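You operate a simulated robot arm through the tools that you are given. There is no shell and no other tool.

You run a simulated two-armed robot. Do the job below in one go: nothing can be reset, and whatever is moved stays where it is left.

## Task
Clamp the dusty orange tomato in the slide gauge and brush it clean.
Fine: use the purple brush and put it back; open the teal slide only when it is clean and return the tomato to its cell in the tray at N23. Set down upright: brush.

Only the result counts: the job must be done as asked and must still hold three seconds after the hand-in. Knocking over, shifting, dropping, spilling or breaking anything else fails it.

## Robot
Two 7-joint arms with two-finger grippers on one trunk that stands fixed in place. Base frame: the origin is at the foot of the trunk, x ahead of it, y to its left, z up; the work surface is at about z = 0.74. Lengths are in m, angles in rad, forces in N, time in s.
The left shoulder is at [0.08, 0.174, 1.076], the right one opposite. With the tool pointing down near the work surface each hand reaches from about 0.3 to 0.88 m from the base axis, measured 20 degrees to its own side. Payload 2.94 kg a hand.
The tool frame of a hand sits at the grasp point between the pads (the TCP): z along the fingers, y along the line on which they close. The tips reach 0.03 m beyond it. The gripper opens to 0.138 m. The gripper's body begins 0.109 m behind the TCP.
Orientation is that of the tool frame in the base frame, as a unit quaternion [x, y, z, w]. With the fingers straight down and closing along the base's y, the tool's x points along the base's -x, its y along +y and its z along -z.

## Interface
- The arms move only by the tool move_arm. It takes "left_increments", "right_increments" or both (then of equal length, played together; a hand with none holds still); each is one flat list of numbers, 7 for each row, row after row: the shift along the base's x, y, z in cm, then the turn, a rotation vector about the base's x, y, z in rad, then the closure in counts, from 0 (fully open) to 255 (shut). In form: [dx, dy, dz, rx, ry, rz, claw, dx, dy, dz, rx, ry, rz, claw, ...]. A call has 1 to 20 rows; each row is the pose to reach, as a shift and turn from the pose commanded when the call began. Rows are played at 5 a second. More than 0.05 m and 0.15 rad between two rows, or a gripper value outside its range, and nothing of the call is played. Where a pose cannot be reached the arm comes as near as it can. A force on the tool above 60 N (or 10 N above the force at the start of the call, whichever is more), or a blocked arm, ends the call early, and 0.2 s more pass. Each finger halts on what it meets, pressing with about 29 N; the grip force reading is that of the motor and also rises with nothing between the fingers. The clock runs only during rows and for 0.2 s after the last one: add rows that repeat a pose to give the fingers time. The reply holds the time, the measured pose of the TCP, the force on the tool along the base axes, the opening and the grip force, in the units named above and with some noise, with the torque about the TCP (base axes, N m) and any sound that the robot's microphone picked up.
- Cameras (640 x 400 px; columns grow to the right, rows downward): "scene" is now at [0.1813, -0.0371, 1.5485]; the picture's right is [-0.46, -0.89, -0.00], its down [-0.68, 0.35, -0.65] and it looks along [0.58, -0.30, -0.76] (base axes); focal length 360 px, centre (320, 200). "left" rides on the left gripper at [0.071, -0.019, -0.146] in its tool frame; the picture's right is [0.26, 0.96, 0.00], its down [-0.85, 0.23, -0.48] and it looks along [-0.46, 0.13, 0.88] (tool axes); focal length 280 px, centre (320, 200). "right" rides on the right gripper at [0.071, 0.019, -0.146] in its tool frame; the picture's right is [-0.26, 0.97, 0.00], its down [-0.85, -0.23, -0.48] and it looks along [-0.46, -0.12, 0.88] (tool axes); focal length 280 px, centre (320, 200). There is no depth. A picture from a camera that has moved, and an enlarged one, comes with that camera's place and axes in the base frame and with its lens.
- get_image(camera): a new picture of that camera. The clock stands still meanwhile.
- slide_trunk(by): slides the trunk up (or, below 0, down) by that many m; the arms and the scene camera ride with it, the base frame stays. It gives what a move gives, with no picture.
- head_to(pan, tilt): turns the head with the scene camera to pan (to the left, within 2.094 rad either way) and tilt (down, from -0.506 to 1.204), counted from straight ahead of the robot. It gives what a move gives.
- inspect(camera, box): a new picture of the part [left, top, right, bottom] of that camera's present view, enlarged. The clock stands still meanwhile.
- finish_job(): hands the job in; it is judged then, once.

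Nothing tells you positions but the pictures and the camera data. Unless the task says otherwise, let go and move clear before handing in.

The tools are called after "Call:" by a JSON object that holds its "method" and its "body". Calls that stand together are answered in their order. move_arm: Moves the arms, as the interface text tells. Its arguments: {"type":"object","properties":{"left_increments":{"type":"array","items":{"type":"number"}},"right_increments":{"type":"array","items":{"type":"number"}}},"required":[]} The other tools are called the same way: slide_trunk (by) slides the trunk up or down; head_to (pan, tilt) turns the head that bears the scene camera; get_image (camera) takes a picture; inspect (camera, box) takes an enlarged picture of a part of a camera's view; finish_job () hands the job in.

At the start:

```text
time_s: 0.0
left_tcp_pos: [0.5068, -0.0657, 1.0624]
left_tool_rot: [0.0, 1.0, 0.0, 0.0]
left_wrist_force: [-0.5, -0.1, 0.0]
left_wrist_torque: [0.01, -0.02, -0.02]
left_gripper_width: 0.1378
left_gripper_force: 0.1
right_tcp_pos: [0.4386, -0.487, 1.0301]
right_tool_rot: [0.0, 1.0, 0.0, -0.001]
right_wrist_force: [0.6, -0.4, 0.0]
right_wrist_torque: [-0.03, 0.04, 0.04]
right_gripper_width: 0.1382
right_gripper_force: 0.1
trunk travel left (down, up): [-0.25, 0.484]
head pan, tilt: [-0.473, 0.86]
```

scene: 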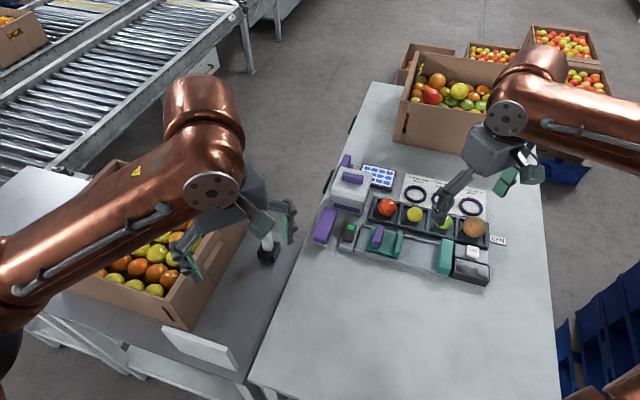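
right: 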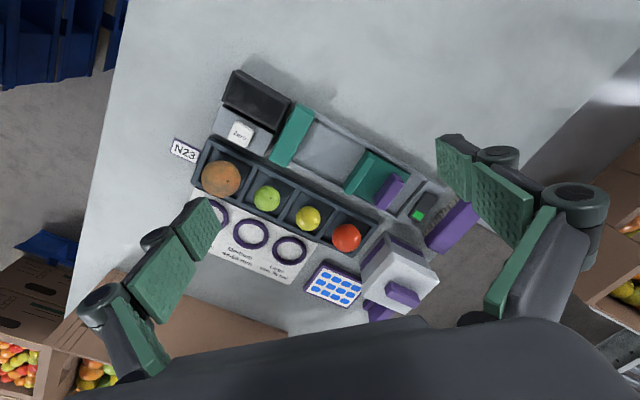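
left: 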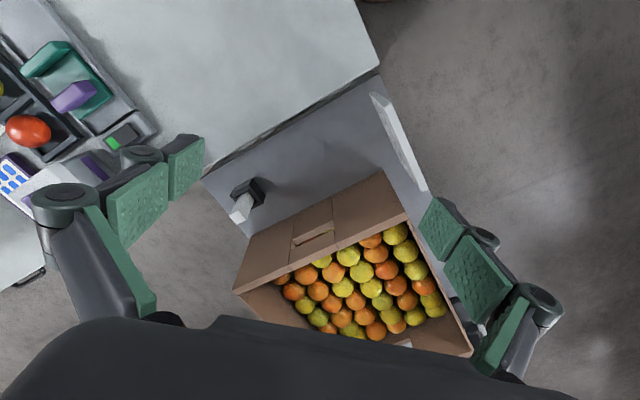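

I see a work table with a slide gauge (teal jaws), a four-cell tray with a dusty orange tomato at the N23 end, and purple items near the other end. I will look closer before moving anything.

Call:
{"method": "inspect", "body": {"camera": "scene", "box": [300, 140, 520, 300]}}

Call:
{"method": "inspect", "body": {"camera": "right", "box": [160, 50, 500, 330]}}

Call:
{"method": "inspect", "body": {"camera": "left", "box": [0, 20, 270, 240]}}

```text
2.50 times, centred on (410, 220) of scene
camera zoom: at [0.1813, -0.0371, 1.5485], right [-0.46, -0.89, 0.0], down [-0.68, 0.35, -0.65], along [0.58, -0.3, -0.76], focal length 900 px, centre (95, 150)
```

zoom: 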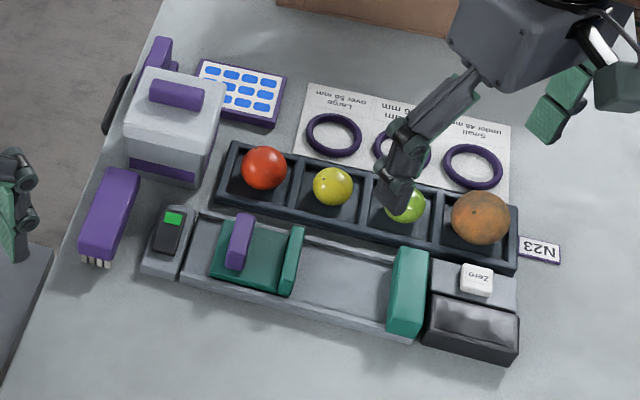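

```text
1.43 times, centred on (330, 190) of right
camera zoom: at [0.3699, -0.467, 1.1757], right [0.26, 0.97, 0.0], down [0.85, -0.23, 0.48], along [0.46, -0.12, -0.88], focal length 401 px, centre (306, 214)
```

zoom: 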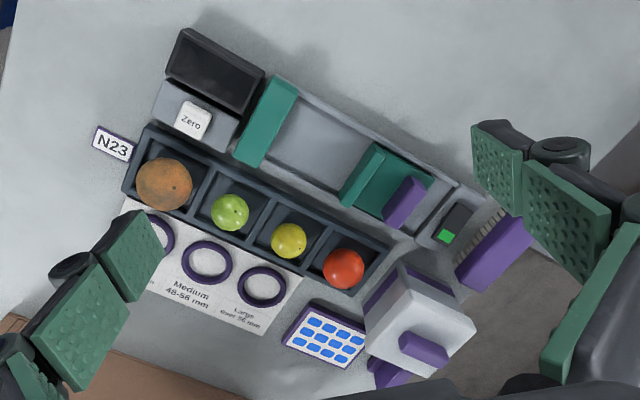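

```text
1.82 times, centred on (135, 130) of left
camera zoom: at [0.4355, -0.087, 1.206], right [-0.26, 0.96, 0.0], down [0.85, 0.23, 0.48], along [0.46, 0.13, -0.88], focal length 510 px, centre (656, 327)
```

zoom: 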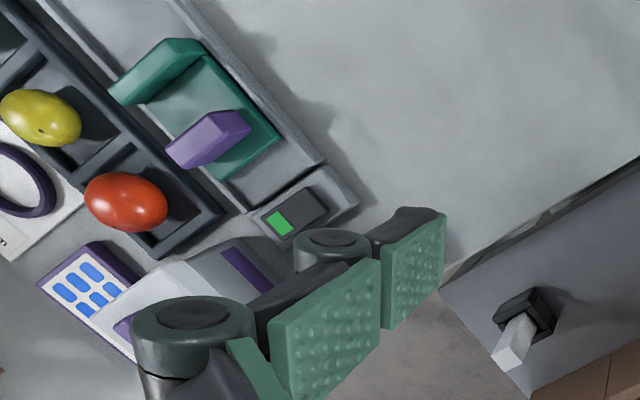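

The brush seems to stand bristles-down near the display end of the gauge, and the gauge and tray run at about 45°. I'll turn the right hand parallel to the gauge and take closer pictures.

Call:
{"method": "move_arm", "body": {"right_increments": [0, 1, 0, 0, 0, -0.13, 0, 0, 2, 0, 0, 0, -0.26, 0, 1, 3, 0, 0, 0, -0.39, 0, 2, 4, -1, 0, 0, -0.52, 0, 3, 5, -2, 0, 0, -0.65, 0, 4, 5, -3, 0, 0, -0.761, 0]}}

Call:
{"method": "get_image", "body": {"camera": "right"}}

Call:
{"method": "get_image", "body": {"camera": "scene"}}

```text
time_s: 1.4
left_tcp_pos: [0.5072, -0.0684, 1.0625]
left_tool_rot: [-0.001, 1.0, 0.0, -0.001]
left_wrist_force: [-0.4, -0.6, -0.4]
left_wrist_torque: [-0.01, 0.02, 0.01]
left_gripper_width: 0.1379
left_gripper_force: 0.1
right_tcp_pos: [0.4803, -0.4353, 0.9997]
right_tool_rot: [0.372, 0.928, 0.0, -0.001]
right_wrist_force: [-1.1, 0.3, 0.3]
right_wrist_torque: [0.02, 0.0, -0.01]
right_gripper_width: 0.1379
right_gripper_force: 0.1
trunk travel left (down, up): [-0.25, 0.484]
head pan, tilt: [-0.473, 0.86]
```

```text
taken
camera right: at [0.4446, -0.3732, 1.1457], right [0.86, 0.52, 0.0], down [0.45, -0.75, 0.47], along [0.25, -0.41, -0.88], focal length 280 px, centre (320, 200)
```

right: 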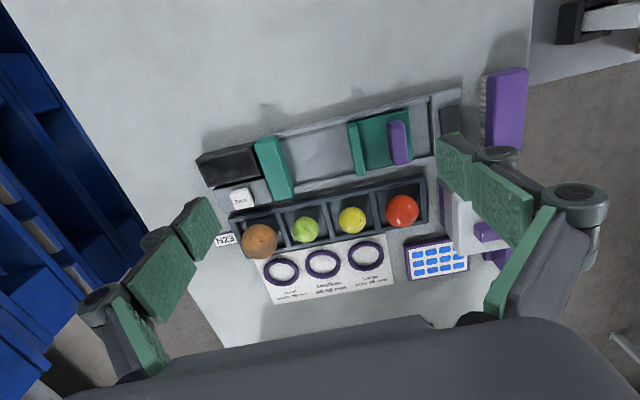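

```text
taken
camera scene: at [0.1819, -0.0375, 1.5484], right [-0.46, -0.89, 0.0], down [-0.68, 0.35, -0.65], along [0.58, -0.3, -0.76], focal length 360 px, centre (320, 200)
```

scene: 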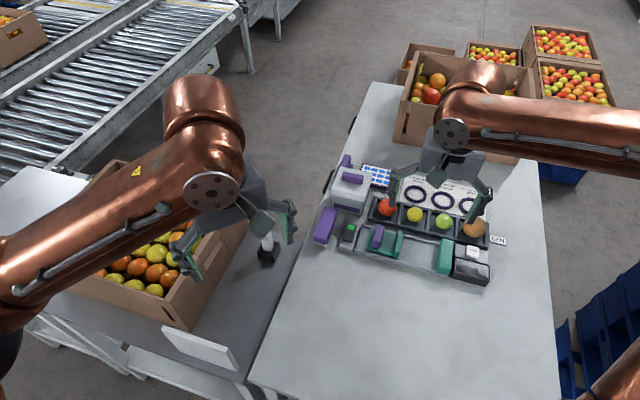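

Call:
{"method": "inspect", "body": {"camera": "right", "box": [400, 50, 560, 150]}}

Call:
{"method": "inspect", "body": {"camera": "right", "box": [190, 70, 440, 270]}}

Call:
{"method": "inspect", "body": {"camera": "scene", "box": [300, 140, 420, 260]}}

Call:
{"method": "inspect", "body": {"camera": "scene", "box": [390, 180, 520, 300]}}

```text
4.00 times, centred on (480, 100) of right
camera zoom: at [0.4446, -0.3732, 1.1457], right [0.86, 0.52, 0.0], down [0.45, -0.75, 0.47], along [0.25, -0.41, -0.88], focal length 1122 px, centre (-320, 600)
```

zoom: 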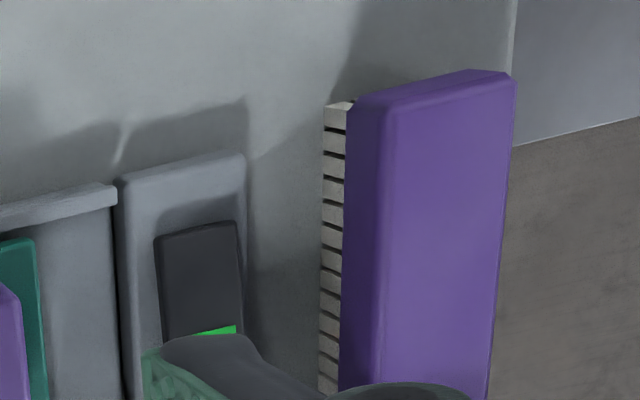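

```text
2.00 times, centred on (315, 170) of right
camera zoom: at [0.4446, -0.3732, 1.1457], right [0.86, 0.52, 0.0], down [0.45, -0.75, 0.47], along [0.25, -0.41, -0.88], focal length 561 px, centre (330, 260)
```

zoom: 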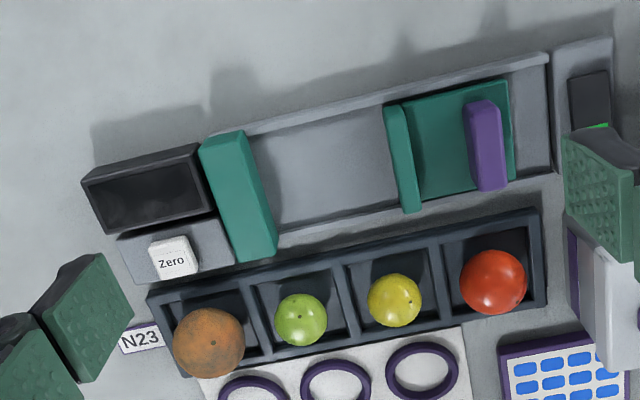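

```text
3.33 times, centred on (360, 200) of scene
camera zoom: at [0.1819, -0.0375, 1.5484], right [-0.46, -0.89, 0.0], down [-0.68, 0.35, -0.65], along [0.58, -0.3, -0.76], focal length 1201 px, centre (187, 200)
```

zoom: 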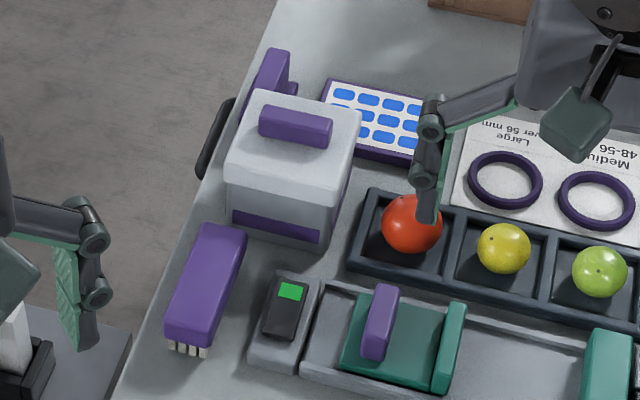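

```text
3.33 times, centred on (455, 240) of scene
camera zoom: at [0.1819, -0.0375, 1.5484], right [-0.46, -0.89, 0.0], down [-0.68, 0.35, -0.65], along [0.58, -0.3, -0.76], focal length 1201 px, centre (-130, 67)
```

zoom: 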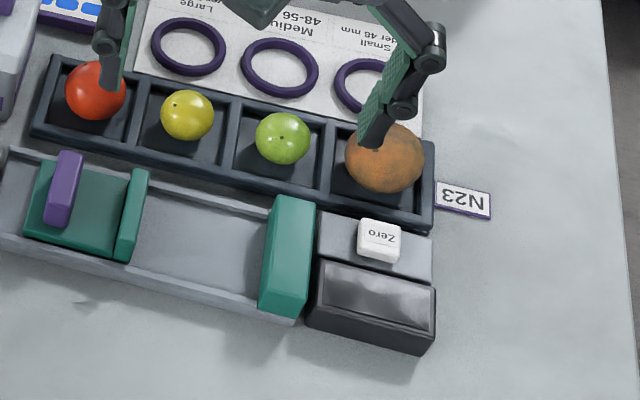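

The tomato is around (0.507, -0.670, 0.77), about 61 mm wide. I'll bring the right camera lower over the gauge to measure the jaws and the slide.

Call:
{"method": "move_arm", "body": {"right_increments": [-1.2, 1.2, -3, 0, 0, 0, 0, -2.4, 2.3, -6, 0, 0, 0, 0, -3.6, 3.5, -9, 0, 0, 0, 0, -3.6, 3.5, -11, 0, 0, 0, 0]}}

Call:
{"method": "get_image", "body": {"camera": "right"}}

Call:
{"method": "inspect", "body": {"camera": "scene", "box": [320, 180, 520, 300]}}

```text
time_s: 2.4
left_tcp_pos: [0.5069, -0.0681, 1.0621]
left_tool_rot: [0.0, 1.0, 0.0, 0.0]
left_wrist_force: [-0.1, -0.3, 0.2]
left_wrist_torque: [0.01, -0.02, 0.01]
left_gripper_width: 0.1383
left_gripper_force: 0.0
right_tcp_pos: [0.4442, -0.4004, 0.8878]
right_tool_rot: [0.373, 0.928, 0.0, 0.0]
right_wrist_force: [0.2, -0.8, -0.6]
right_wrist_torque: [0.02, 0.01, 0.01]
right_gripper_width: 0.1379
right_gripper_force: 0.1
trunk travel left (down, up): [-0.25, 0.484]
head pan, tilt: [-0.473, 0.86]
```

```text
taken
camera right: at [0.4071, -0.3374, 1.034], right [0.86, 0.52, 0.0], down [0.46, -0.75, 0.48], along [0.25, -0.41, -0.88], focal length 280 px, centre (320, 200)
```

right: 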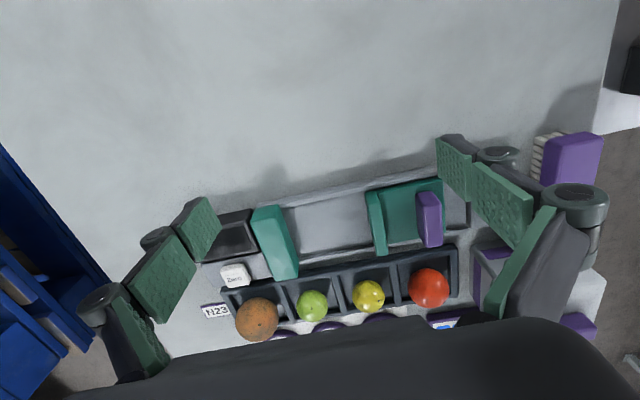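

```text
3.20 times, centred on (420, 240) of scene
camera zoom: at [0.1818, -0.0373, 1.5484], right [-0.46, -0.89, 0.0], down [-0.68, 0.35, -0.65], along [0.58, -0.3, -0.76], focal length 1153 px, centre (0, 72)
```

zoom: 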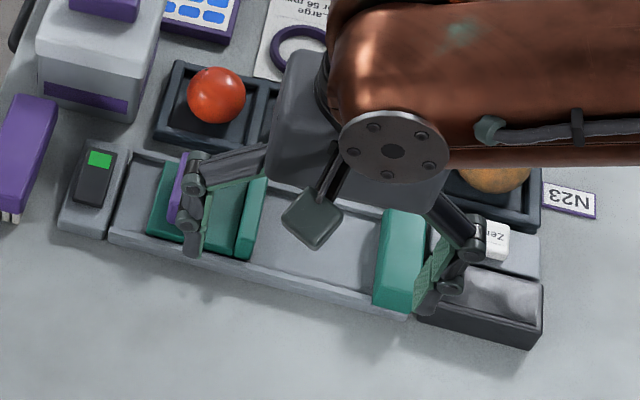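

Call:
{"method": "inspect", "body": {"camera": "right", "box": [190, 170, 350, 270]}}

Call:
{"method": "inspect", "body": {"camera": "right", "box": [330, 170, 490, 270]}}

Call:
{"method": "inspect", "body": {"camera": "right", "box": [200, 240, 360, 340]}}

Call:
{"method": "inspect", "body": {"camera": "right", "box": [480, 100, 640, 200]}}

```text
4.00 times, centred on (270, 220) of right
camera zoom: at [0.4071, -0.3374, 1.034], right [0.86, 0.52, 0.0], down [0.46, -0.75, 0.48], along [0.25, -0.41, -0.88], focal length 1122 px, centre (520, 120)
```

zoom: 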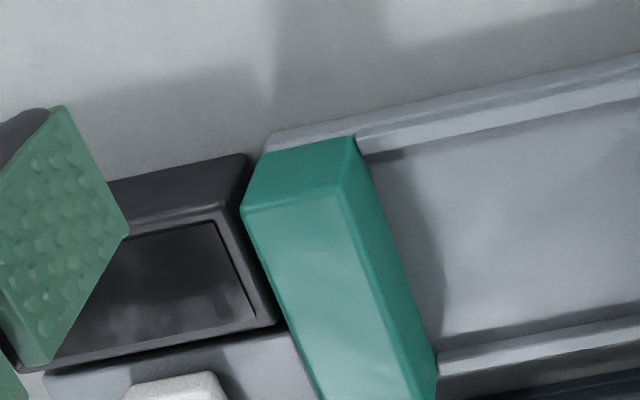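

```text
4.00 times, centred on (410, 220) of right
camera zoom: at [0.4071, -0.3374, 1.034], right [0.86, 0.52, 0.0], down [0.46, -0.75, 0.48], along [0.25, -0.41, -0.88], focal length 1122 px, centre (-40, 120)
```

zoom: 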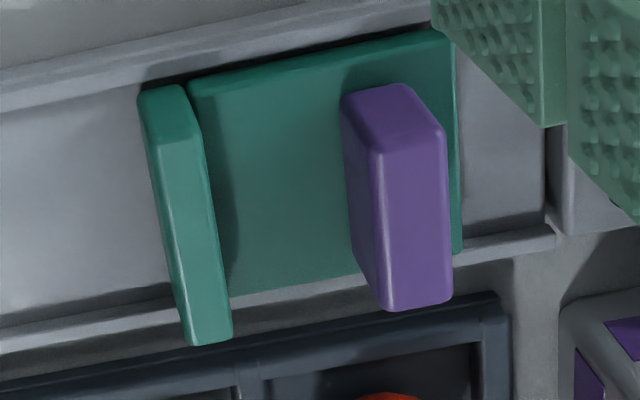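

```text
4.00 times, centred on (280, 290) of right
camera zoom: at [0.4071, -0.3374, 1.034], right [0.86, 0.52, 0.0], down [0.46, -0.75, 0.48], along [0.25, -0.41, -0.88], focal length 1122 px, centre (480, -160)
```

zoom: 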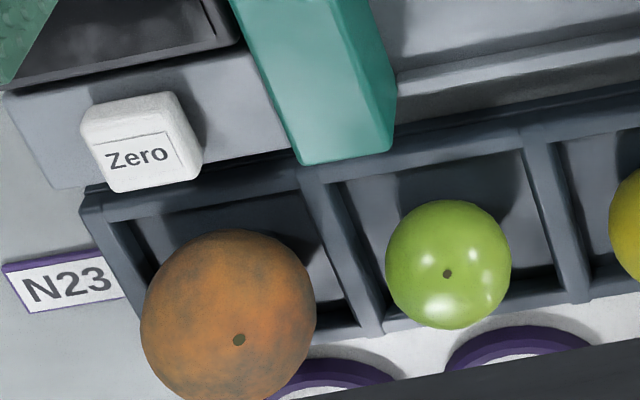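

```text
4.00 times, centred on (560, 150) of right
camera zoom: at [0.4071, -0.3374, 1.034], right [0.86, 0.52, 0.0], down [0.46, -0.75, 0.48], along [0.25, -0.41, -0.88], focal length 1122 px, centre (-640, 400)
```

zoom: 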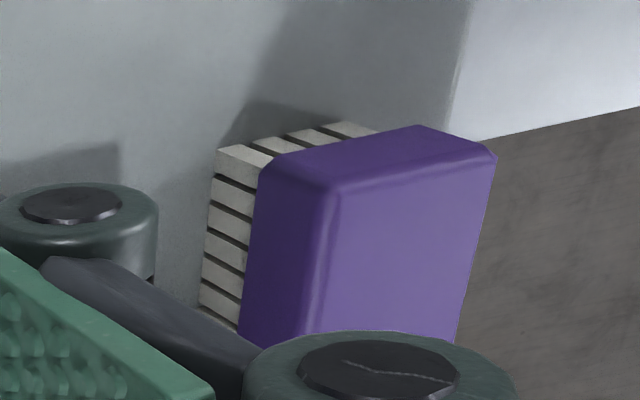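

Triangulating from the views (n across the gauge toward the tray, a along it toward the display), I get the tomato at n=0.825, a=-0.133. The fixed jaw face is at a≈-0.051, the sliding jaw face at a≈+0.047, and the brush is centred near (0.697, -0.313). I'll turn the right hand 90° so that the fingers close across the gauge, and hover over the tomato.

Call:
{"method": "move_arm", "body": {"right_increments": [0.5, -2, 1, 0, 0, 0.131, 40, 1, -4.4, 2, 0, 0, 0.262, 70, 1.5, -6.6, 2.5, 0, 0, 0.393, 98, 2, -8.8, 3, 0, 0, 0.524, 98, 2.5, -11, 3, 0, 0, 0.655, 98, 3, -13.2, 3, 0, 0, 0.786, 98, 3.5, -15.4, 3, 0, 0, 0.917, 98, 4, -17.6, 3, 0, 0, 1.048, 98, 4.5, -19.8, 3, 0, 0, 1.179, 98, 5, -22, 2.5, 0, 0, 1.31, 98, 5.5, -24.2, 2, 0, 0, 1.441, 98, 6.1, -26.5, 1.2, 0, 0, 1.571, 98, 6.1, -26.5, 1.2, 0, 0, 1.571, 98]}}

Call:
{"method": "get_image", "body": {"camera": "right"}}

Call:
{"method": "get_image", "body": {"camera": "scene"}}

```text
time_s: 5.2
left_tcp_pos: [0.5067, -0.0681, 1.0632]
left_tool_rot: [0.001, 1.0, 0.0, 0.001]
left_wrist_force: [-0.2, 0.2, -0.2]
left_wrist_torque: [-0.03, -0.02, 0.04]
left_gripper_width: 0.138
left_gripper_force: 0.0
right_tcp_pos: [0.5026, -0.6661, 0.9023]
right_tool_rot: [-0.394, 0.919, 0.0, 0.0]
right_wrist_force: [-0.3, 0.7, 0.1]
right_wrist_torque: [-0.01, -0.04, 0.01]
right_gripper_width: 0.085
right_gripper_force: 0.0
trunk travel left (down, up): [-0.25, 0.484]
head pan, tilt: [-0.473, 0.86]
```

```text
taken
camera right: at [0.4429, -0.7035, 1.0473], right [-0.52, 0.85, 0.0], down [0.75, 0.46, 0.48], along [0.41, 0.25, -0.88], focal length 280 px, centre (320, 200)
```

right: 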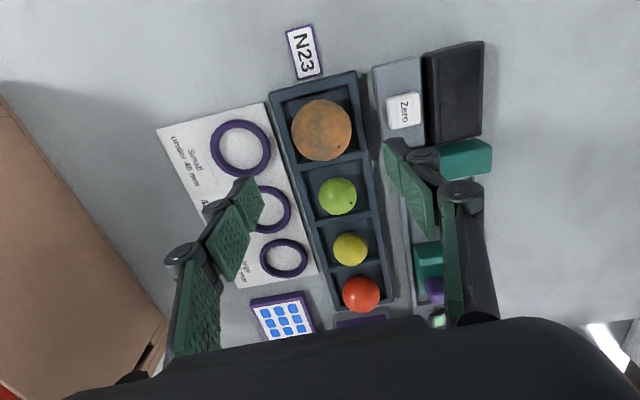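

```text
taken
camera scene: at [0.1809, -0.0367, 1.5486], right [-0.46, -0.89, 0.0], down [-0.67, 0.35, -0.65], along [0.58, -0.3, -0.76], focal length 360 px, centre (320, 200)
```

scene: 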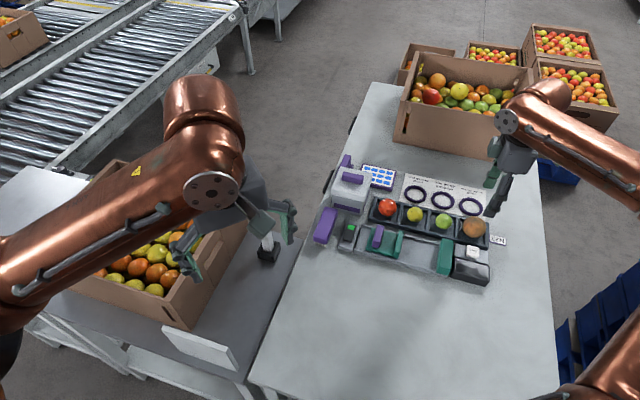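

The pose checks out: the tomato lies almost exactly between the fingers, and the tray wall top is about z=0.754. I'll go down in two stages, checking on the way.

Call:
{"method": "move_arm", "body": {"right_increments": [0.1, 0.1, -3, 0, 0, 0, 98, 0.1, 0.1, -6, 0, 0, 0, 98, 0.1, 0.1, -7, 0, 0, 0, 98]}}

Call:
{"method": "get_image", "body": {"camera": "right"}}

Call:
{"method": "inspect", "body": {"camera": "scene", "box": [420, 160, 540, 260]}}

```text
time_s: 6.0
left_tcp_pos: [0.5059, -0.0687, 1.0627]
left_tool_rot: [0.0, 1.0, -0.001, 0.0]
left_wrist_force: [0.7, -0.3, -0.2]
left_wrist_torque: [0.01, 0.02, 0.01]
left_gripper_width: 0.138
left_gripper_force: 0.0
right_tcp_pos: [0.5041, -0.6647, 0.8312]
right_tool_rot: [-0.395, 0.919, 0.0, 0.001]
right_wrist_force: [0.3, -0.3, 0.4]
right_wrist_torque: [0.02, 0.05, 0.02]
right_gripper_width: 0.0848
right_gripper_force: 0.0
trunk travel left (down, up): [-0.25, 0.484]
head pan, tilt: [-0.473, 0.86]
```

```text
taken
camera right: at [0.443, -0.7021, 0.9769], right [-0.52, 0.85, 0.0], down [0.75, 0.46, 0.48], along [0.41, 0.25, -0.88], focal length 280 px, centre (320, 200)
```

right: 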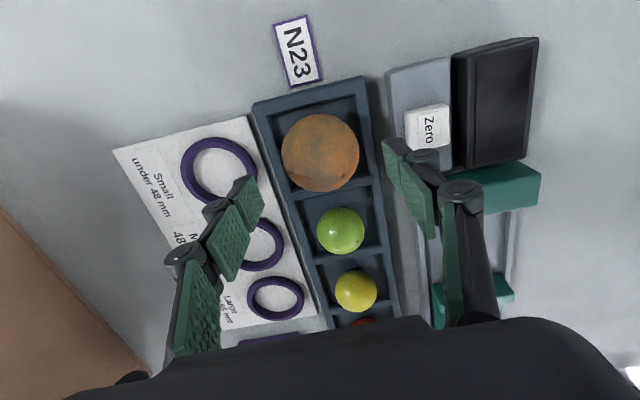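

```text
4.00 times, centred on (480, 210) of scene
camera zoom: at [0.1815, -0.0376, 1.5485], right [-0.46, -0.89, 0.0], down [-0.68, 0.35, -0.65], along [0.58, -0.3, -0.76], focal length 1441 px, centre (-320, 160)
```

zoom: 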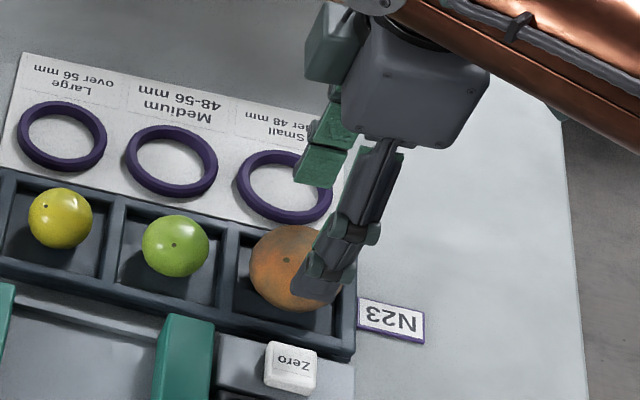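

Call:
{"method": "move_arm", "body": {"right_increments": [0, 0, -2, 0, 0, 0, 98, 0, 0, -4.1, 0, 0, 0, 98, 0, 0, -4.1, 0, 0, 0, 120, 0, 0, -4.1, 0, 0, 0, 150, 0, 0, -4.1, 0, 0, 0, 160, 0, 0, -4.1, 0, 0, 0, 160]}}

Call:
{"method": "get_image", "body": {"camera": "right"}}

```text
time_s: 7.4
left_tcp_pos: [0.5061, -0.0684, 1.0623]
left_tool_rot: [0.0, 1.0, 0.0, 0.0]
left_wrist_force: [0.5, 0.4, 0.3]
left_wrist_torque: [0.01, -0.01, 0.0]
left_gripper_width: 0.1382
left_gripper_force: 0.2
right_tcp_pos: [0.5039, -0.6643, 0.7904]
right_tool_rot: [-0.394, 0.919, -0.001, 0.0]
right_wrist_force: [-0.4, 0.3, 0.9]
right_wrist_torque: [0.01, 0.03, 0.01]
right_gripper_width: 0.0587
right_gripper_force: 16.1
trunk travel left (down, up): [-0.25, 0.484]
head pan, tilt: [-0.473, 0.86]
```

```text
taken
camera right: at [0.4425, -0.7023, 0.9359], right [-0.52, 0.85, 0.0], down [0.75, 0.46, 0.48], along [0.41, 0.25, -0.88], focal length 280 px, centre (320, 200)
```

right: 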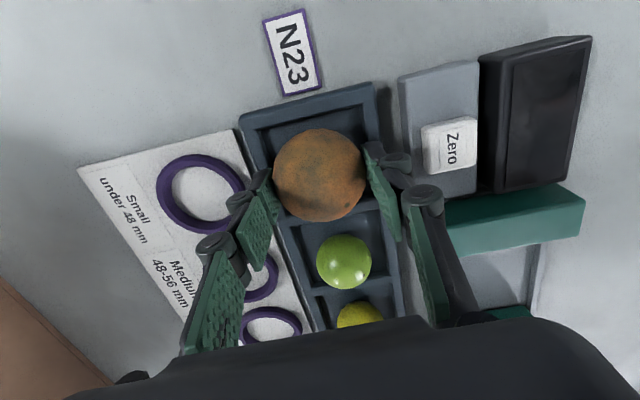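

The tomato is gripped (58.7 mm wide, 16 N). I'll lift it straight up, carry it over the gauge bed and look again.

Call:
{"method": "move_arm", "body": {"right_increments": [0, 0, 2, 0, 0, 0, 160, 0, 0, 5, 0, 0, 0, 160, 0, 0, 8, 0, 0, 0, 160, 0, 4, 8, 0, 0, 0, 160, -0.1, 8, 8, 0, 0, 0, 160, -0.2, 12, 8, 0, 0, 0, 160, -0.45, 16.4, 8, 0, 0, 0, 160, -0.45, 16.4, 8, 0, 0, 0, 160]}}

Call:
{"method": "get_image", "body": {"camera": "right"}}

Call:
{"method": "inspect", "body": {"camera": "scene", "box": [320, 160, 520, 300]}}

```text
time_s: 9.2
left_tcp_pos: [0.507, -0.0686, 1.0624]
left_tool_rot: [-0.001, 1.0, 0.001, 0.0]
left_wrist_force: [0.2, -0.2, 0.5]
left_wrist_torque: [0.02, 0.0, 0.01]
left_gripper_width: 0.1381
left_gripper_force: 0.1
right_tcp_pos: [0.4985, -0.5011, 0.8697]
right_tool_rot: [-0.393, 0.919, 0.0, 0.0]
right_wrist_force: [1.1, -0.4, -1.1]
right_wrist_torque: [0.01, -0.01, 0.02]
right_gripper_width: 0.0582
right_gripper_force: 16.0
trunk travel left (down, up): [-0.25, 0.484]
head pan, tilt: [-0.473, 0.86]
```

```text
taken
camera right: at [0.4383, -0.5385, 1.015], right [-0.52, 0.86, 0.0], down [0.75, 0.46, 0.48], along [0.41, 0.25, -0.88], focal length 280 px, centre (320, 200)
```

right: 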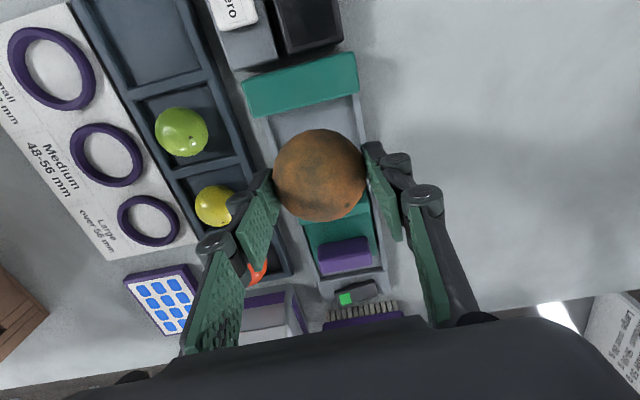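

```text
2.86 times, centred on (420, 230) of scene
camera zoom: at [0.1815, -0.038, 1.5485], right [-0.46, -0.89, 0.0], down [-0.68, 0.35, -0.65], along [0.58, -0.3, -0.76], focal length 1029 px, centre (34, 114)
```

zoom: 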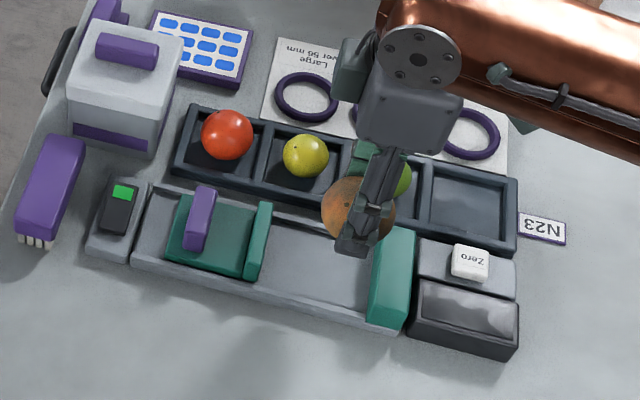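

Call:
{"method": "move_arm", "body": {"right_increments": [0.3, -0.28, -2.5, 0, 0, 0, 160, 0.3, -0.28, -5, 0, 0, 0, 160, 0.3, -0.28, -6.8, 0, 0, 0, 160, 0.3, -0.28, -6.8, 0, 0, 0, 160]}}

Call:
{"method": "get_image", "body": {"camera": "right"}}

Call:
{"method": "inspect", "body": {"camera": "scene", "box": [360, 200, 480, 300]}}

```text
time_s: 10.2
left_tcp_pos: [0.5067, -0.0673, 1.0626]
left_tool_rot: [-0.001, 1.0, 0.0, -0.001]
left_wrist_force: [-0.5, 0.5, 0.3]
left_wrist_torque: [0.0, 0.0, -0.03]
left_gripper_width: 0.138
left_gripper_force: 0.1
right_tcp_pos: [0.5024, -0.5049, 0.803]
right_tool_rot: [-0.394, 0.919, -0.001, 0.0]
right_wrist_force: [-0.5, 0.7, -0.3]
right_wrist_torque: [-0.01, -0.01, -0.03]
right_gripper_width: 0.0588
right_gripper_force: 16.2
trunk travel left (down, up): [-0.25, 0.484]
head pan, tilt: [-0.473, 0.86]
```

```text
taken
camera right: at [0.4412, -0.5422, 0.9479], right [-0.52, 0.85, 0.0], down [0.75, 0.46, 0.48], along [0.41, 0.25, -0.88], focal length 280 px, centre (320, 200)
```

right: 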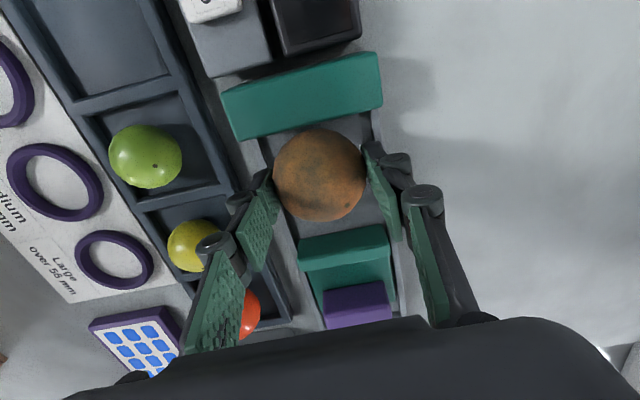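

```text
4.00 times, centred on (420, 250) of scene
camera zoom: at [0.1813, -0.0371, 1.5486], right [-0.46, -0.89, 0.0], down [-0.68, 0.35, -0.65], along [0.58, -0.3, -0.76], focal length 1441 px, centre (-80, 0)
```

zoom: 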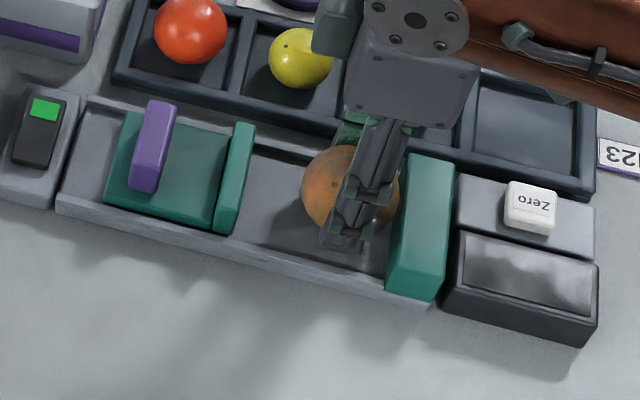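

Call:
{"method": "move_arm", "body": {"right_increments": [0, 0, -0.3, 0, 0, 0, 160, 0, 0, -0.6, 0, 0, 0, 160]}}

```text
time_s: 10.8
left_tcp_pos: [0.5059, -0.0662, 1.0614]
left_tool_rot: [0.0, 1.0, -0.001, -0.001]
left_wrist_force: [-0.1, 1.1, 0.2]
left_wrist_torque: [0.0, 0.01, 0.01]
left_gripper_width: 0.1382
left_gripper_force: 0.0
right_tcp_pos: [0.5021, -0.5039, 0.797]
right_tool_rot: [-0.394, 0.919, 0.0, 0.0]
right_wrist_force: [0.3, -0.4, -1.0]
right_wrist_torque: [-0.01, -0.01, 0.0]
right_gripper_width: 0.0585
right_gripper_force: 15.9
trunk travel left (down, up): [-0.25, 0.484]
head pan, tilt: [-0.473, 0.86]
```

Call:
{"method": "move_arm", "body": {"right_increments": [0, 0, -0.2, 0, 0, 0, 160, 0, 0, -0.4, 0, 0, 0, 160]}}

Call:
{"method": "get_image", "body": {"camera": "right"}}

Call:
{"method": "inspect", "body": {"camera": "scene", "box": [390, 220, 450, 270]}}

```text
time_s: 11.4
left_tcp_pos: [0.5059, -0.0677, 1.0612]
left_tool_rot: [0.0, 1.0, 0.0, 0.001]
left_wrist_force: [0.0, 0.7, -0.2]
left_wrist_torque: [0.0, -0.05, -0.04]
left_gripper_width: 0.1381
left_gripper_force: 0.0
right_tcp_pos: [0.5028, -0.5041, 0.7965]
right_tool_rot: [-0.394, 0.919, -0.001, 0.001]
right_wrist_force: [-1.8, -1.7, 12.2]
right_wrist_torque: [-0.06, 0.06, -0.01]
right_gripper_width: 0.0591
right_gripper_force: 16.4
trunk travel left (down, up): [-0.25, 0.484]
head pan, tilt: [-0.473, 0.86]
```

```text
taken
camera right: at [0.4415, -0.5415, 0.9411], right [-0.52, 0.86, 0.0], down [0.75, 0.46, 0.48], along [0.41, 0.25, -0.88], focal length 280 px, centre (320, 200)
```

right: 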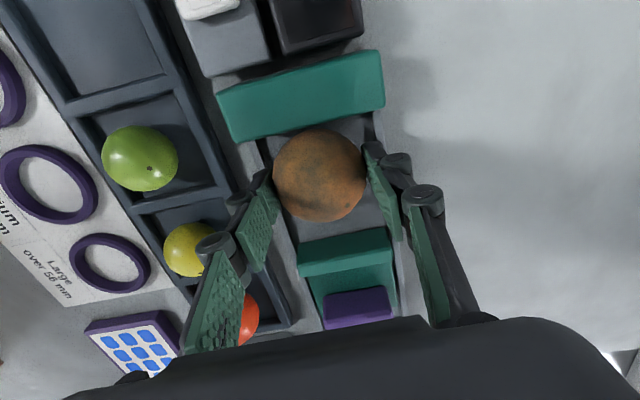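

```text
8.00 times, centred on (420, 245) of scene
camera zoom: at [0.1799, -0.0363, 1.5489], right [-0.46, -0.89, 0.0], down [-0.67, 0.35, -0.65], along [0.58, -0.3, -0.76], focal length 2881 px, centre (-480, -160)
```

zoom: 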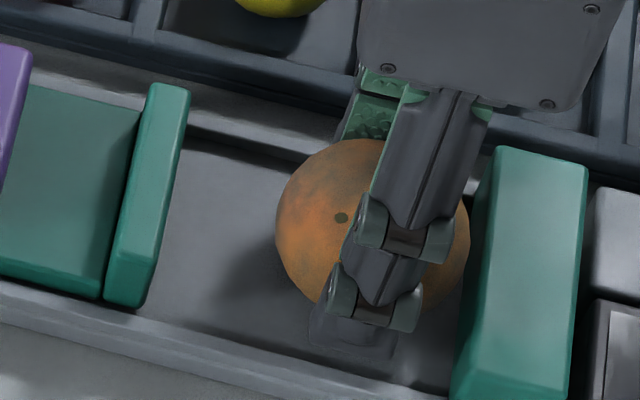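

The tomato touched down on the bed at TCP z≈0.7965. I'll ease off the press and open the fingers gently.

Call:
{"method": "move_arm", "body": {"right_increments": [0, 0, 0.35, 0, 0, 0, 160, 0, 0, 0.35, 0, 0, 0, 146, 0, 0, 0.35, 0, 0, 0, 138, 0, 0, 0.35, 0, 0, 0, 130, 0, 0, 0.35, 0, 0, 0, 120, 0, 0, 0.35, 0, 0, 0, 115]}}

Call:
{"method": "get_image", "body": {"camera": "right"}}

Call:
{"method": "inspect", "body": {"camera": "scene", "box": [380, 210, 470, 280]}}

```text
time_s: 12.8
left_tcp_pos: [0.5059, -0.0673, 1.0624]
left_tool_rot: [0.0, 1.0, 0.0, 0.0]
left_wrist_force: [0.0, 1.1, -1.1]
left_wrist_torque: [-0.01, 0.01, 0.0]
left_gripper_width: 0.1378
left_gripper_force: 0.0
right_tcp_pos: [0.5036, -0.5036, 0.7966]
right_tool_rot: [-0.394, 0.919, 0.0, 0.0]
right_wrist_force: [0.7, -0.1, 0.4]
right_wrist_torque: [-0.02, 0.01, 0.03]
right_gripper_width: 0.0759
right_gripper_force: 0.1
trunk travel left (down, up): [-0.25, 0.484]
head pan, tilt: [-0.473, 0.86]
```

```text
taken
camera right: at [0.4426, -0.5417, 0.9425], right [-0.52, 0.85, 0.0], down [0.75, 0.46, 0.48], along [0.41, 0.25, -0.88], focal length 280 px, centre (320, 200)
```

right: 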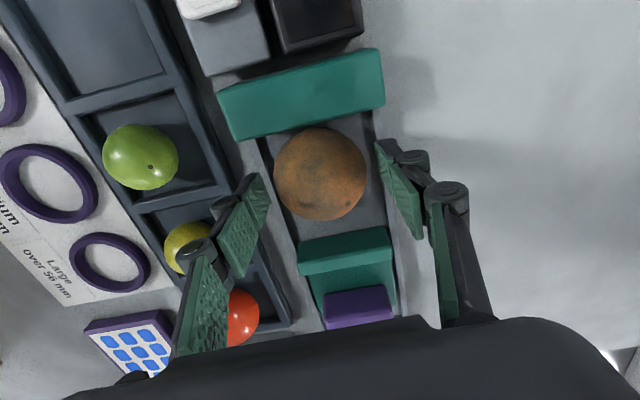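

```text
5.71 times, centred on (425, 245) of scene
camera zoom: at [0.1814, -0.0373, 1.5485], right [-0.46, -0.89, 0.0], down [-0.68, 0.35, -0.65], along [0.58, -0.3, -0.76], focal length 2058 px, centre (-280, -57)
```

zoom: 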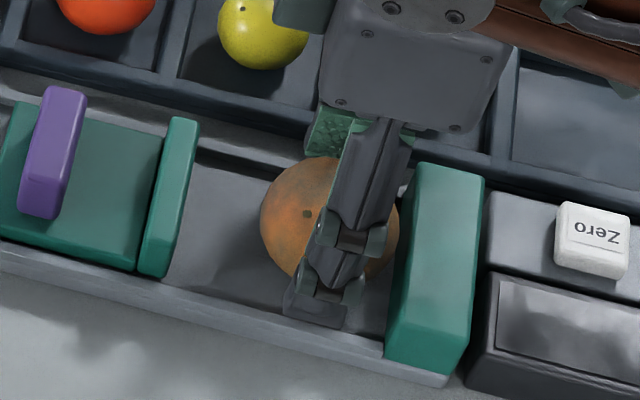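

The tomato sits steady in the bed beside the fixed jaw. I'll rise, turn the hand back parallel to the gauge, and hover over the purple tab of the teal slide.

Call:
{"method": "move_arm", "body": {"right_increments": [0, 0, 0, 0, 0, 0, 100, 0, 0, 3, 0, 0, 0, 100, 0, 0, 7, 0, 0, 0, 100, 0, 0, 9.3, 0, 0, -0.131, 100, 0.8, 1, 9.3, 0, 0, -0.262, 100, 1.6, 2, 9.3, 0, 0, -0.393, 100, 2.4, 3, 9.3, 0, 0, -0.524, 100, 3.2, 4, 9.3, 0, 0, -0.655, 100, 4, 5, 9.3, 0, 0, -0.786, 100, 4.8, 6, 9.3, 0, 0, -0.917, 110, 5.6, 7, 9.3, 0, 0, -1.048, 120, 6.4, 8, 9.3, 0, 0, -1.179, 130, 7.4, 9, 9.3, 0, 0, -1.31, 140, 8.4, 9.1, 9.3, 0, 0, -1.441, 150, 8.4, 9.1, 9.3, 0, 0, -1.571, 160, 8.4, 9.1, 9.3, 0, 0, -1.571, 160]}}

Call:
{"method": "get_image", "body": {"camera": "right"}}

Call:
{"method": "inspect", "body": {"camera": "scene", "box": [330, 180, 490, 300]}}

```text
time_s: 16.2
left_tcp_pos: [0.5065, -0.0671, 1.0622]
left_tool_rot: [0.0, 1.0, -0.001, 0.0]
left_wrist_force: [-0.2, 0.4, -0.4]
left_wrist_torque: [0.01, 0.02, 0.02]
left_gripper_width: 0.1384
left_gripper_force: 0.0
right_tcp_pos: [0.5882, -0.414, 0.8879]
right_tool_rot: [0.372, 0.928, 0.0, 0.0]
right_wrist_force: [0.2, -0.5, -1.1]
right_wrist_torque: [0.01, 0.01, -0.01]
right_gripper_width: 0.0513
right_gripper_force: 0.1
trunk travel left (down, up): [-0.25, 0.484]
head pan, tilt: [-0.473, 0.86]
```

```text
taken
camera right: at [0.5507, -0.3508, 1.0344], right [0.86, 0.52, 0.0], down [0.46, -0.75, 0.48], along [0.25, -0.41, -0.88], focal length 280 px, centre (320, 200)
```

right: 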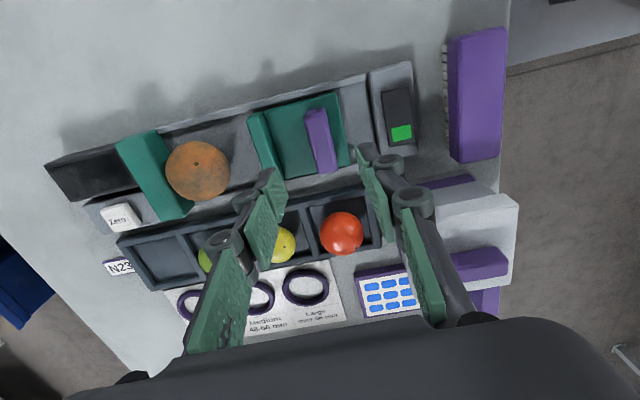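

```text
3.33 times, centred on (410, 240) of scene
camera zoom: at [0.1815, -0.0373, 1.5485], right [-0.46, -0.89, 0.0], down [-0.68, 0.35, -0.65], along [0.58, -0.3, -0.76], focal length 1201 px, centre (20, 67)
```

zoom: 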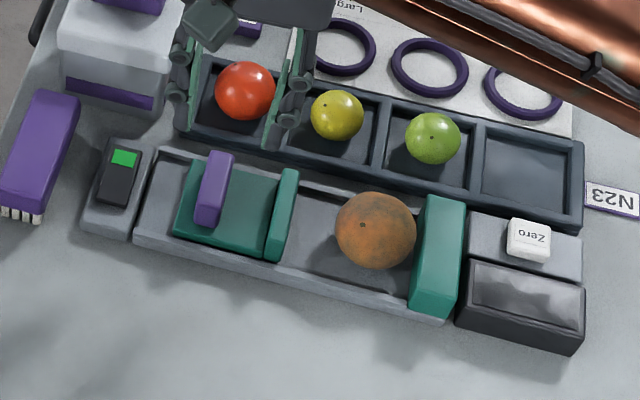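

Call:
{"method": "inspect", "body": {"camera": "right", "box": [230, 70, 390, 190]}}

Call:
{"method": "inspect", "body": {"camera": "right", "box": [400, 10, 560, 190]}}

Call:
{"method": "inspect", "body": {"camera": "scene", "box": [310, 180, 410, 260]}}

```text
3.33 times, centred on (310, 130) of right
camera zoom: at [0.5507, -0.3508, 1.0344], right [0.86, 0.52, 0.0], down [0.46, -0.75, 0.48], along [0.25, -0.41, -0.88], focal length 935 px, centre (353, 433)
```

zoom: 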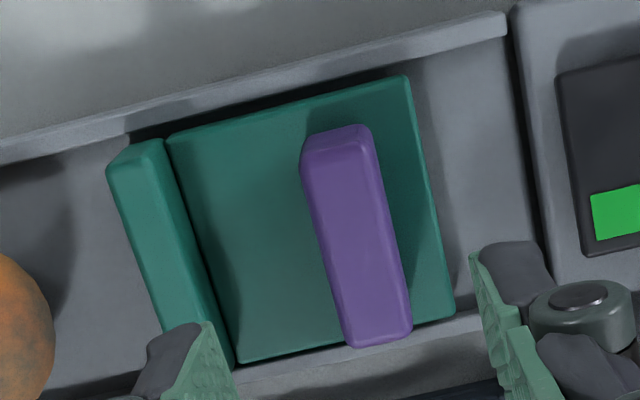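

```text
2.22 times, centred on (480, 100) of right
camera zoom: at [0.5507, -0.3508, 1.0344], right [0.86, 0.52, 0.0], down [0.46, -0.75, 0.48], along [0.25, -0.41, -0.88], focal length 623 px, centre (-36, 422)
```

zoom: 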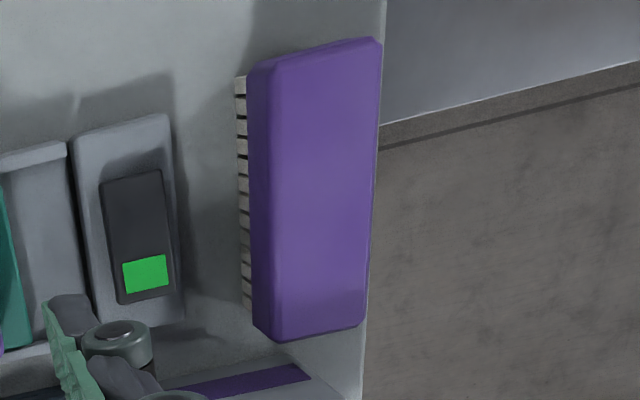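

```text
5.00 times, centred on (360, 220) of scene
camera zoom: at [0.1815, -0.0373, 1.5485], right [-0.46, -0.89, 0.0], down [-0.68, 0.35, -0.65], along [0.58, -0.3, -0.76], focal length 1801 px, centre (120, 100)
```

zoom: 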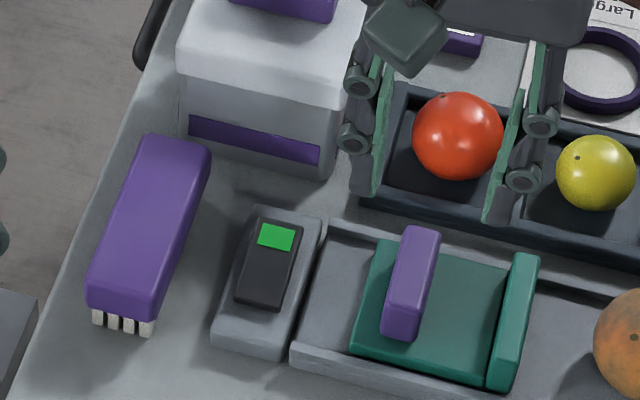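

The tab is at n≈0.716, a≈0.108, with its top at about 0.794. I'll lower the fingers around it and grip lightly.

Call:
{"method": "move_arm", "body": {"right_increments": [0.44, -0.22, -2, 0, 0, 0, 172, 0.44, -0.22, -5, 0, 0, 0, 172, 0.44, -0.22, -7, 0, 0, 0, 172, 0.44, -0.22, -8.5, 0, 0, 0, 172]}}

Call:
{"method": "get_image", "body": {"camera": "right"}}

Call:
{"method": "inspect", "body": {"camera": "scene", "box": [330, 180, 450, 280]}}

```text
time_s: 17.2
left_tcp_pos: [0.5072, -0.0682, 1.0621]
left_tool_rot: [0.0, 1.0, 0.001, 0.0]
left_wrist_force: [0.2, 0.2, 0.8]
left_wrist_torque: [-0.03, 0.02, 0.01]
left_gripper_width: 0.138
left_gripper_force: 0.0
right_tcp_pos: [0.5926, -0.4139, 0.8049]
right_tool_rot: [0.372, 0.928, 0.0, -0.001]
right_wrist_force: [0.2, -0.3, 0.3]
right_wrist_torque: [0.0, 0.02, -0.01]
right_gripper_width: 0.0449
right_gripper_force: 0.0
trunk travel left (down, up): [-0.25, 0.484]
head pan, tilt: [-0.473, 0.86]
```

```text
taken
camera right: at [0.5563, -0.3518, 0.9497], right [0.85, 0.52, 0.0], down [0.46, -0.75, 0.47], along [0.25, -0.41, -0.88], focal length 280 px, centre (320, 200)
```

right: 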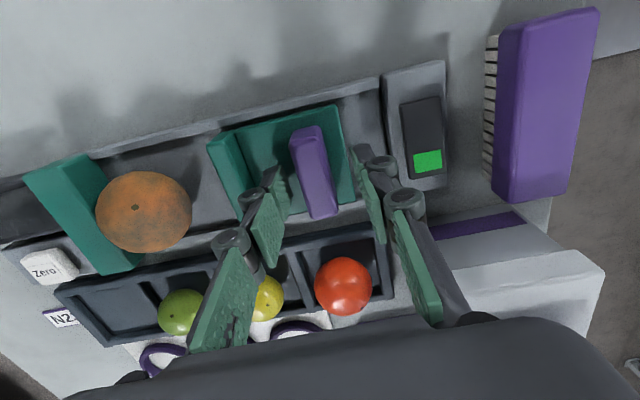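

```text
4.00 times, centred on (390, 230) of scene
camera zoom: at [0.1817, -0.0374, 1.5485], right [-0.46, -0.89, 0.0], down [-0.68, 0.35, -0.65], along [0.58, -0.3, -0.76], focal length 1441 px, centre (40, 80)
```

zoom: 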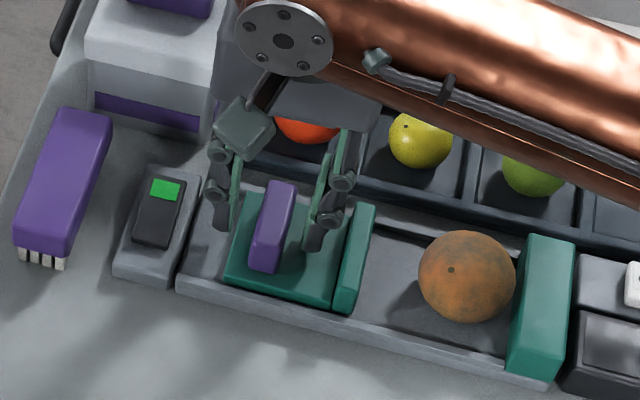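

Call:
{"method": "move_arm", "body": {"right_increments": [0, 0, 0, 0, 0, 0, 200, 0, 0, 0, 0, 0, 0, 230, 0, 0, 0, 0, 0, 0, 230]}}

```text
time_s: 18.0
left_tcp_pos: [0.5059, -0.0697, 1.0632]
left_tool_rot: [0.0, 1.0, 0.001, 0.001]
left_wrist_force: [0.1, 0.5, -0.2]
left_wrist_torque: [0.01, 0.01, 0.02]
left_gripper_width: 0.138
left_gripper_force: 0.0
right_tcp_pos: [0.5901, -0.4164, 0.8042]
right_tool_rot: [0.372, 0.928, -0.001, -0.002]
right_wrist_force: [-8.7, -5.2, -2.9]
right_wrist_torque: [-0.31, 0.21, -0.71]
right_gripper_width: 0.0204
right_gripper_force: 32.1
trunk travel left (down, up): [-0.25, 0.484]
head pan, tilt: [-0.473, 0.86]
```

The tab is held (20 mm), with a few newtons of side load. I'll slide it toward the tomato in small steps and watch the force.

Call:
{"method": "move_arm", "body": {"right_increments": [-0.345, -0.362, 0, 0, 0, 0, 230, -0.69, -0.724, 0, 0, 0, 0, 230, -1.035, -1.085, 0, 0, 0, 0, 230]}}

Call:
{"method": "inspect", "body": {"camera": "scene", "box": [330, 180, 450, 280]}}

```text
time_s: 18.8
left_tcp_pos: [0.5068, -0.0666, 1.0622]
left_tool_rot: [-0.001, 1.0, 0.0, 0.0]
left_wrist_force: [-0.3, 0.6, 0.1]
left_wrist_torque: [0.0, 0.0, 0.01]
left_gripper_width: 0.138
left_gripper_force: 0.1
right_tcp_pos: [0.582, -0.4258, 0.8039]
right_tool_rot: [0.371, 0.929, 0.001, 0.0]
right_wrist_force: [-2.2, 1.3, -1.9]
right_wrist_torque: [1.12, 0.8, -1.14]
right_gripper_width: 0.0198
right_gripper_force: 44.9
trunk travel left (down, up): [-0.25, 0.484]
head pan, tilt: [-0.473, 0.86]
```

```text
4.00 times, centred on (390, 230) of scene
camera zoom: at [0.1815, -0.0371, 1.5486], right [-0.46, -0.89, 0.0], down [-0.68, 0.35, -0.65], along [0.58, -0.3, -0.76], focal length 1441 px, centre (40, 80)
```

zoom: 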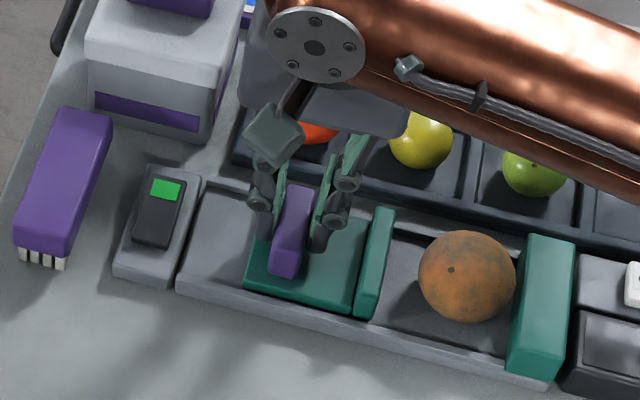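

Call:
{"method": "move_arm", "body": {"right_increments": [-0.345, -0.362, 0, 0, 0, 0, 230, -0.69, -0.724, 0, 0, 0, 0, 230, -1.035, -1.085, 0, 0, 0, 0, 230, -1.242, -1.302, 0, 0, 0, 0, 230]}}

Call:
{"method": "inspect", "body": {"camera": "scene", "box": [330, 180, 450, 280]}}

Call:
{"method": "get_image", "body": {"camera": "right"}}

```text
time_s: 19.8
left_tcp_pos: [0.5062, -0.0675, 1.0616]
left_tool_rot: [0.0, 1.0, 0.0, 0.0]
left_wrist_force: [0.2, 0.0, -0.1]
left_wrist_torque: [0.0, -0.01, 0.0]
left_gripper_width: 0.1381
left_gripper_force: 0.1
right_tcp_pos: [0.5689, -0.4378, 0.8026]
right_tool_rot: [0.372, 0.928, 0.0, -0.002]
right_wrist_force: [-4.4, 6.2, -5.3]
right_wrist_torque: [0.19, 0.2, -1.06]
right_gripper_width: 0.02
right_gripper_force: 45.0
trunk travel left (down, up): [-0.25, 0.484]
head pan, tilt: [-0.473, 0.86]
```

```text
4.00 times, centred on (390, 230) of scene
camera zoom: at [0.1814, -0.0368, 1.5485], right [-0.46, -0.89, 0.0], down [-0.68, 0.35, -0.65], along [0.58, -0.3, -0.76], focal length 1441 px, centre (40, 80)
```

zoom: 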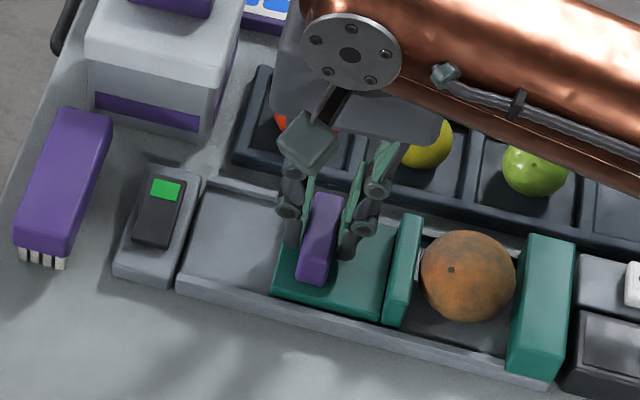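

```text
taken
camera right: at [0.5328, -0.3757, 0.9499], right [0.85, 0.52, 0.0], down [0.46, -0.75, 0.47], along [0.24, -0.41, -0.88], focal length 280 px, centre (320, 200)
```

right: 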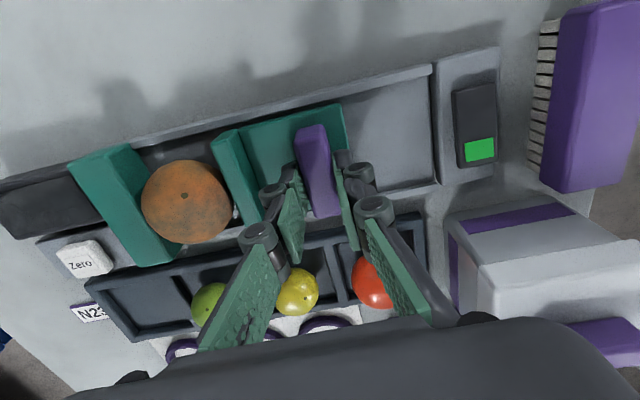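

Call:
{"method": "move_arm", "body": {"right_increments": [-0.28, -0.15, 0, 0, 0, 0, 230, -0.42, -0.29, 0, 0, 0, 0, 230]}}

Call:
{"method": "inspect", "body": {"camera": "right", "box": [60, 120, 260, 280]}}

```text
time_s: 20.4
left_tcp_pos: [0.5066, -0.0675, 1.0615]
left_tool_rot: [0.0, 1.0, 0.0, 0.0]
left_wrist_force: [-0.5, 0.2, 0.2]
left_wrist_torque: [-0.02, -0.02, 0.0]
left_gripper_width: 0.138
left_gripper_force: 0.1
right_tcp_pos: [0.565, -0.4414, 0.8036]
right_tool_rot: [0.371, 0.929, 0.0, 0.0]
right_wrist_force: [-2.6, 6.1, -8.2]
right_wrist_torque: [0.61, 0.47, -1.1]
right_gripper_width: 0.0197
right_gripper_force: 44.5
trunk travel left (down, up): [-0.25, 0.484]
head pan, tilt: [-0.473, 0.86]
```

```text
2.50 times, centred on (160, 200) of right
camera zoom: at [0.5291, -0.3792, 0.9498], right [0.86, 0.52, 0.0], down [0.46, -0.75, 0.47], along [0.25, -0.41, -0.88], focal length 701 px, centre (720, 200)
```

zoom: 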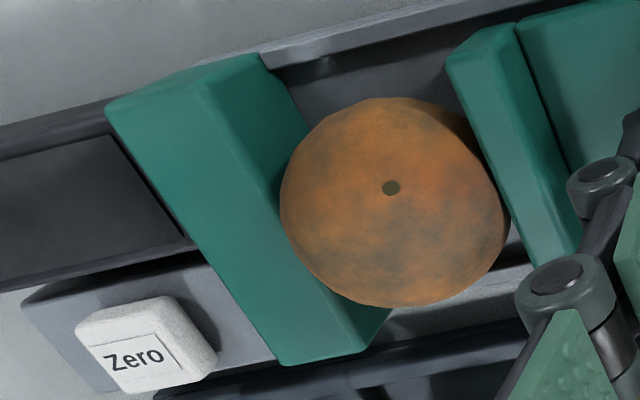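

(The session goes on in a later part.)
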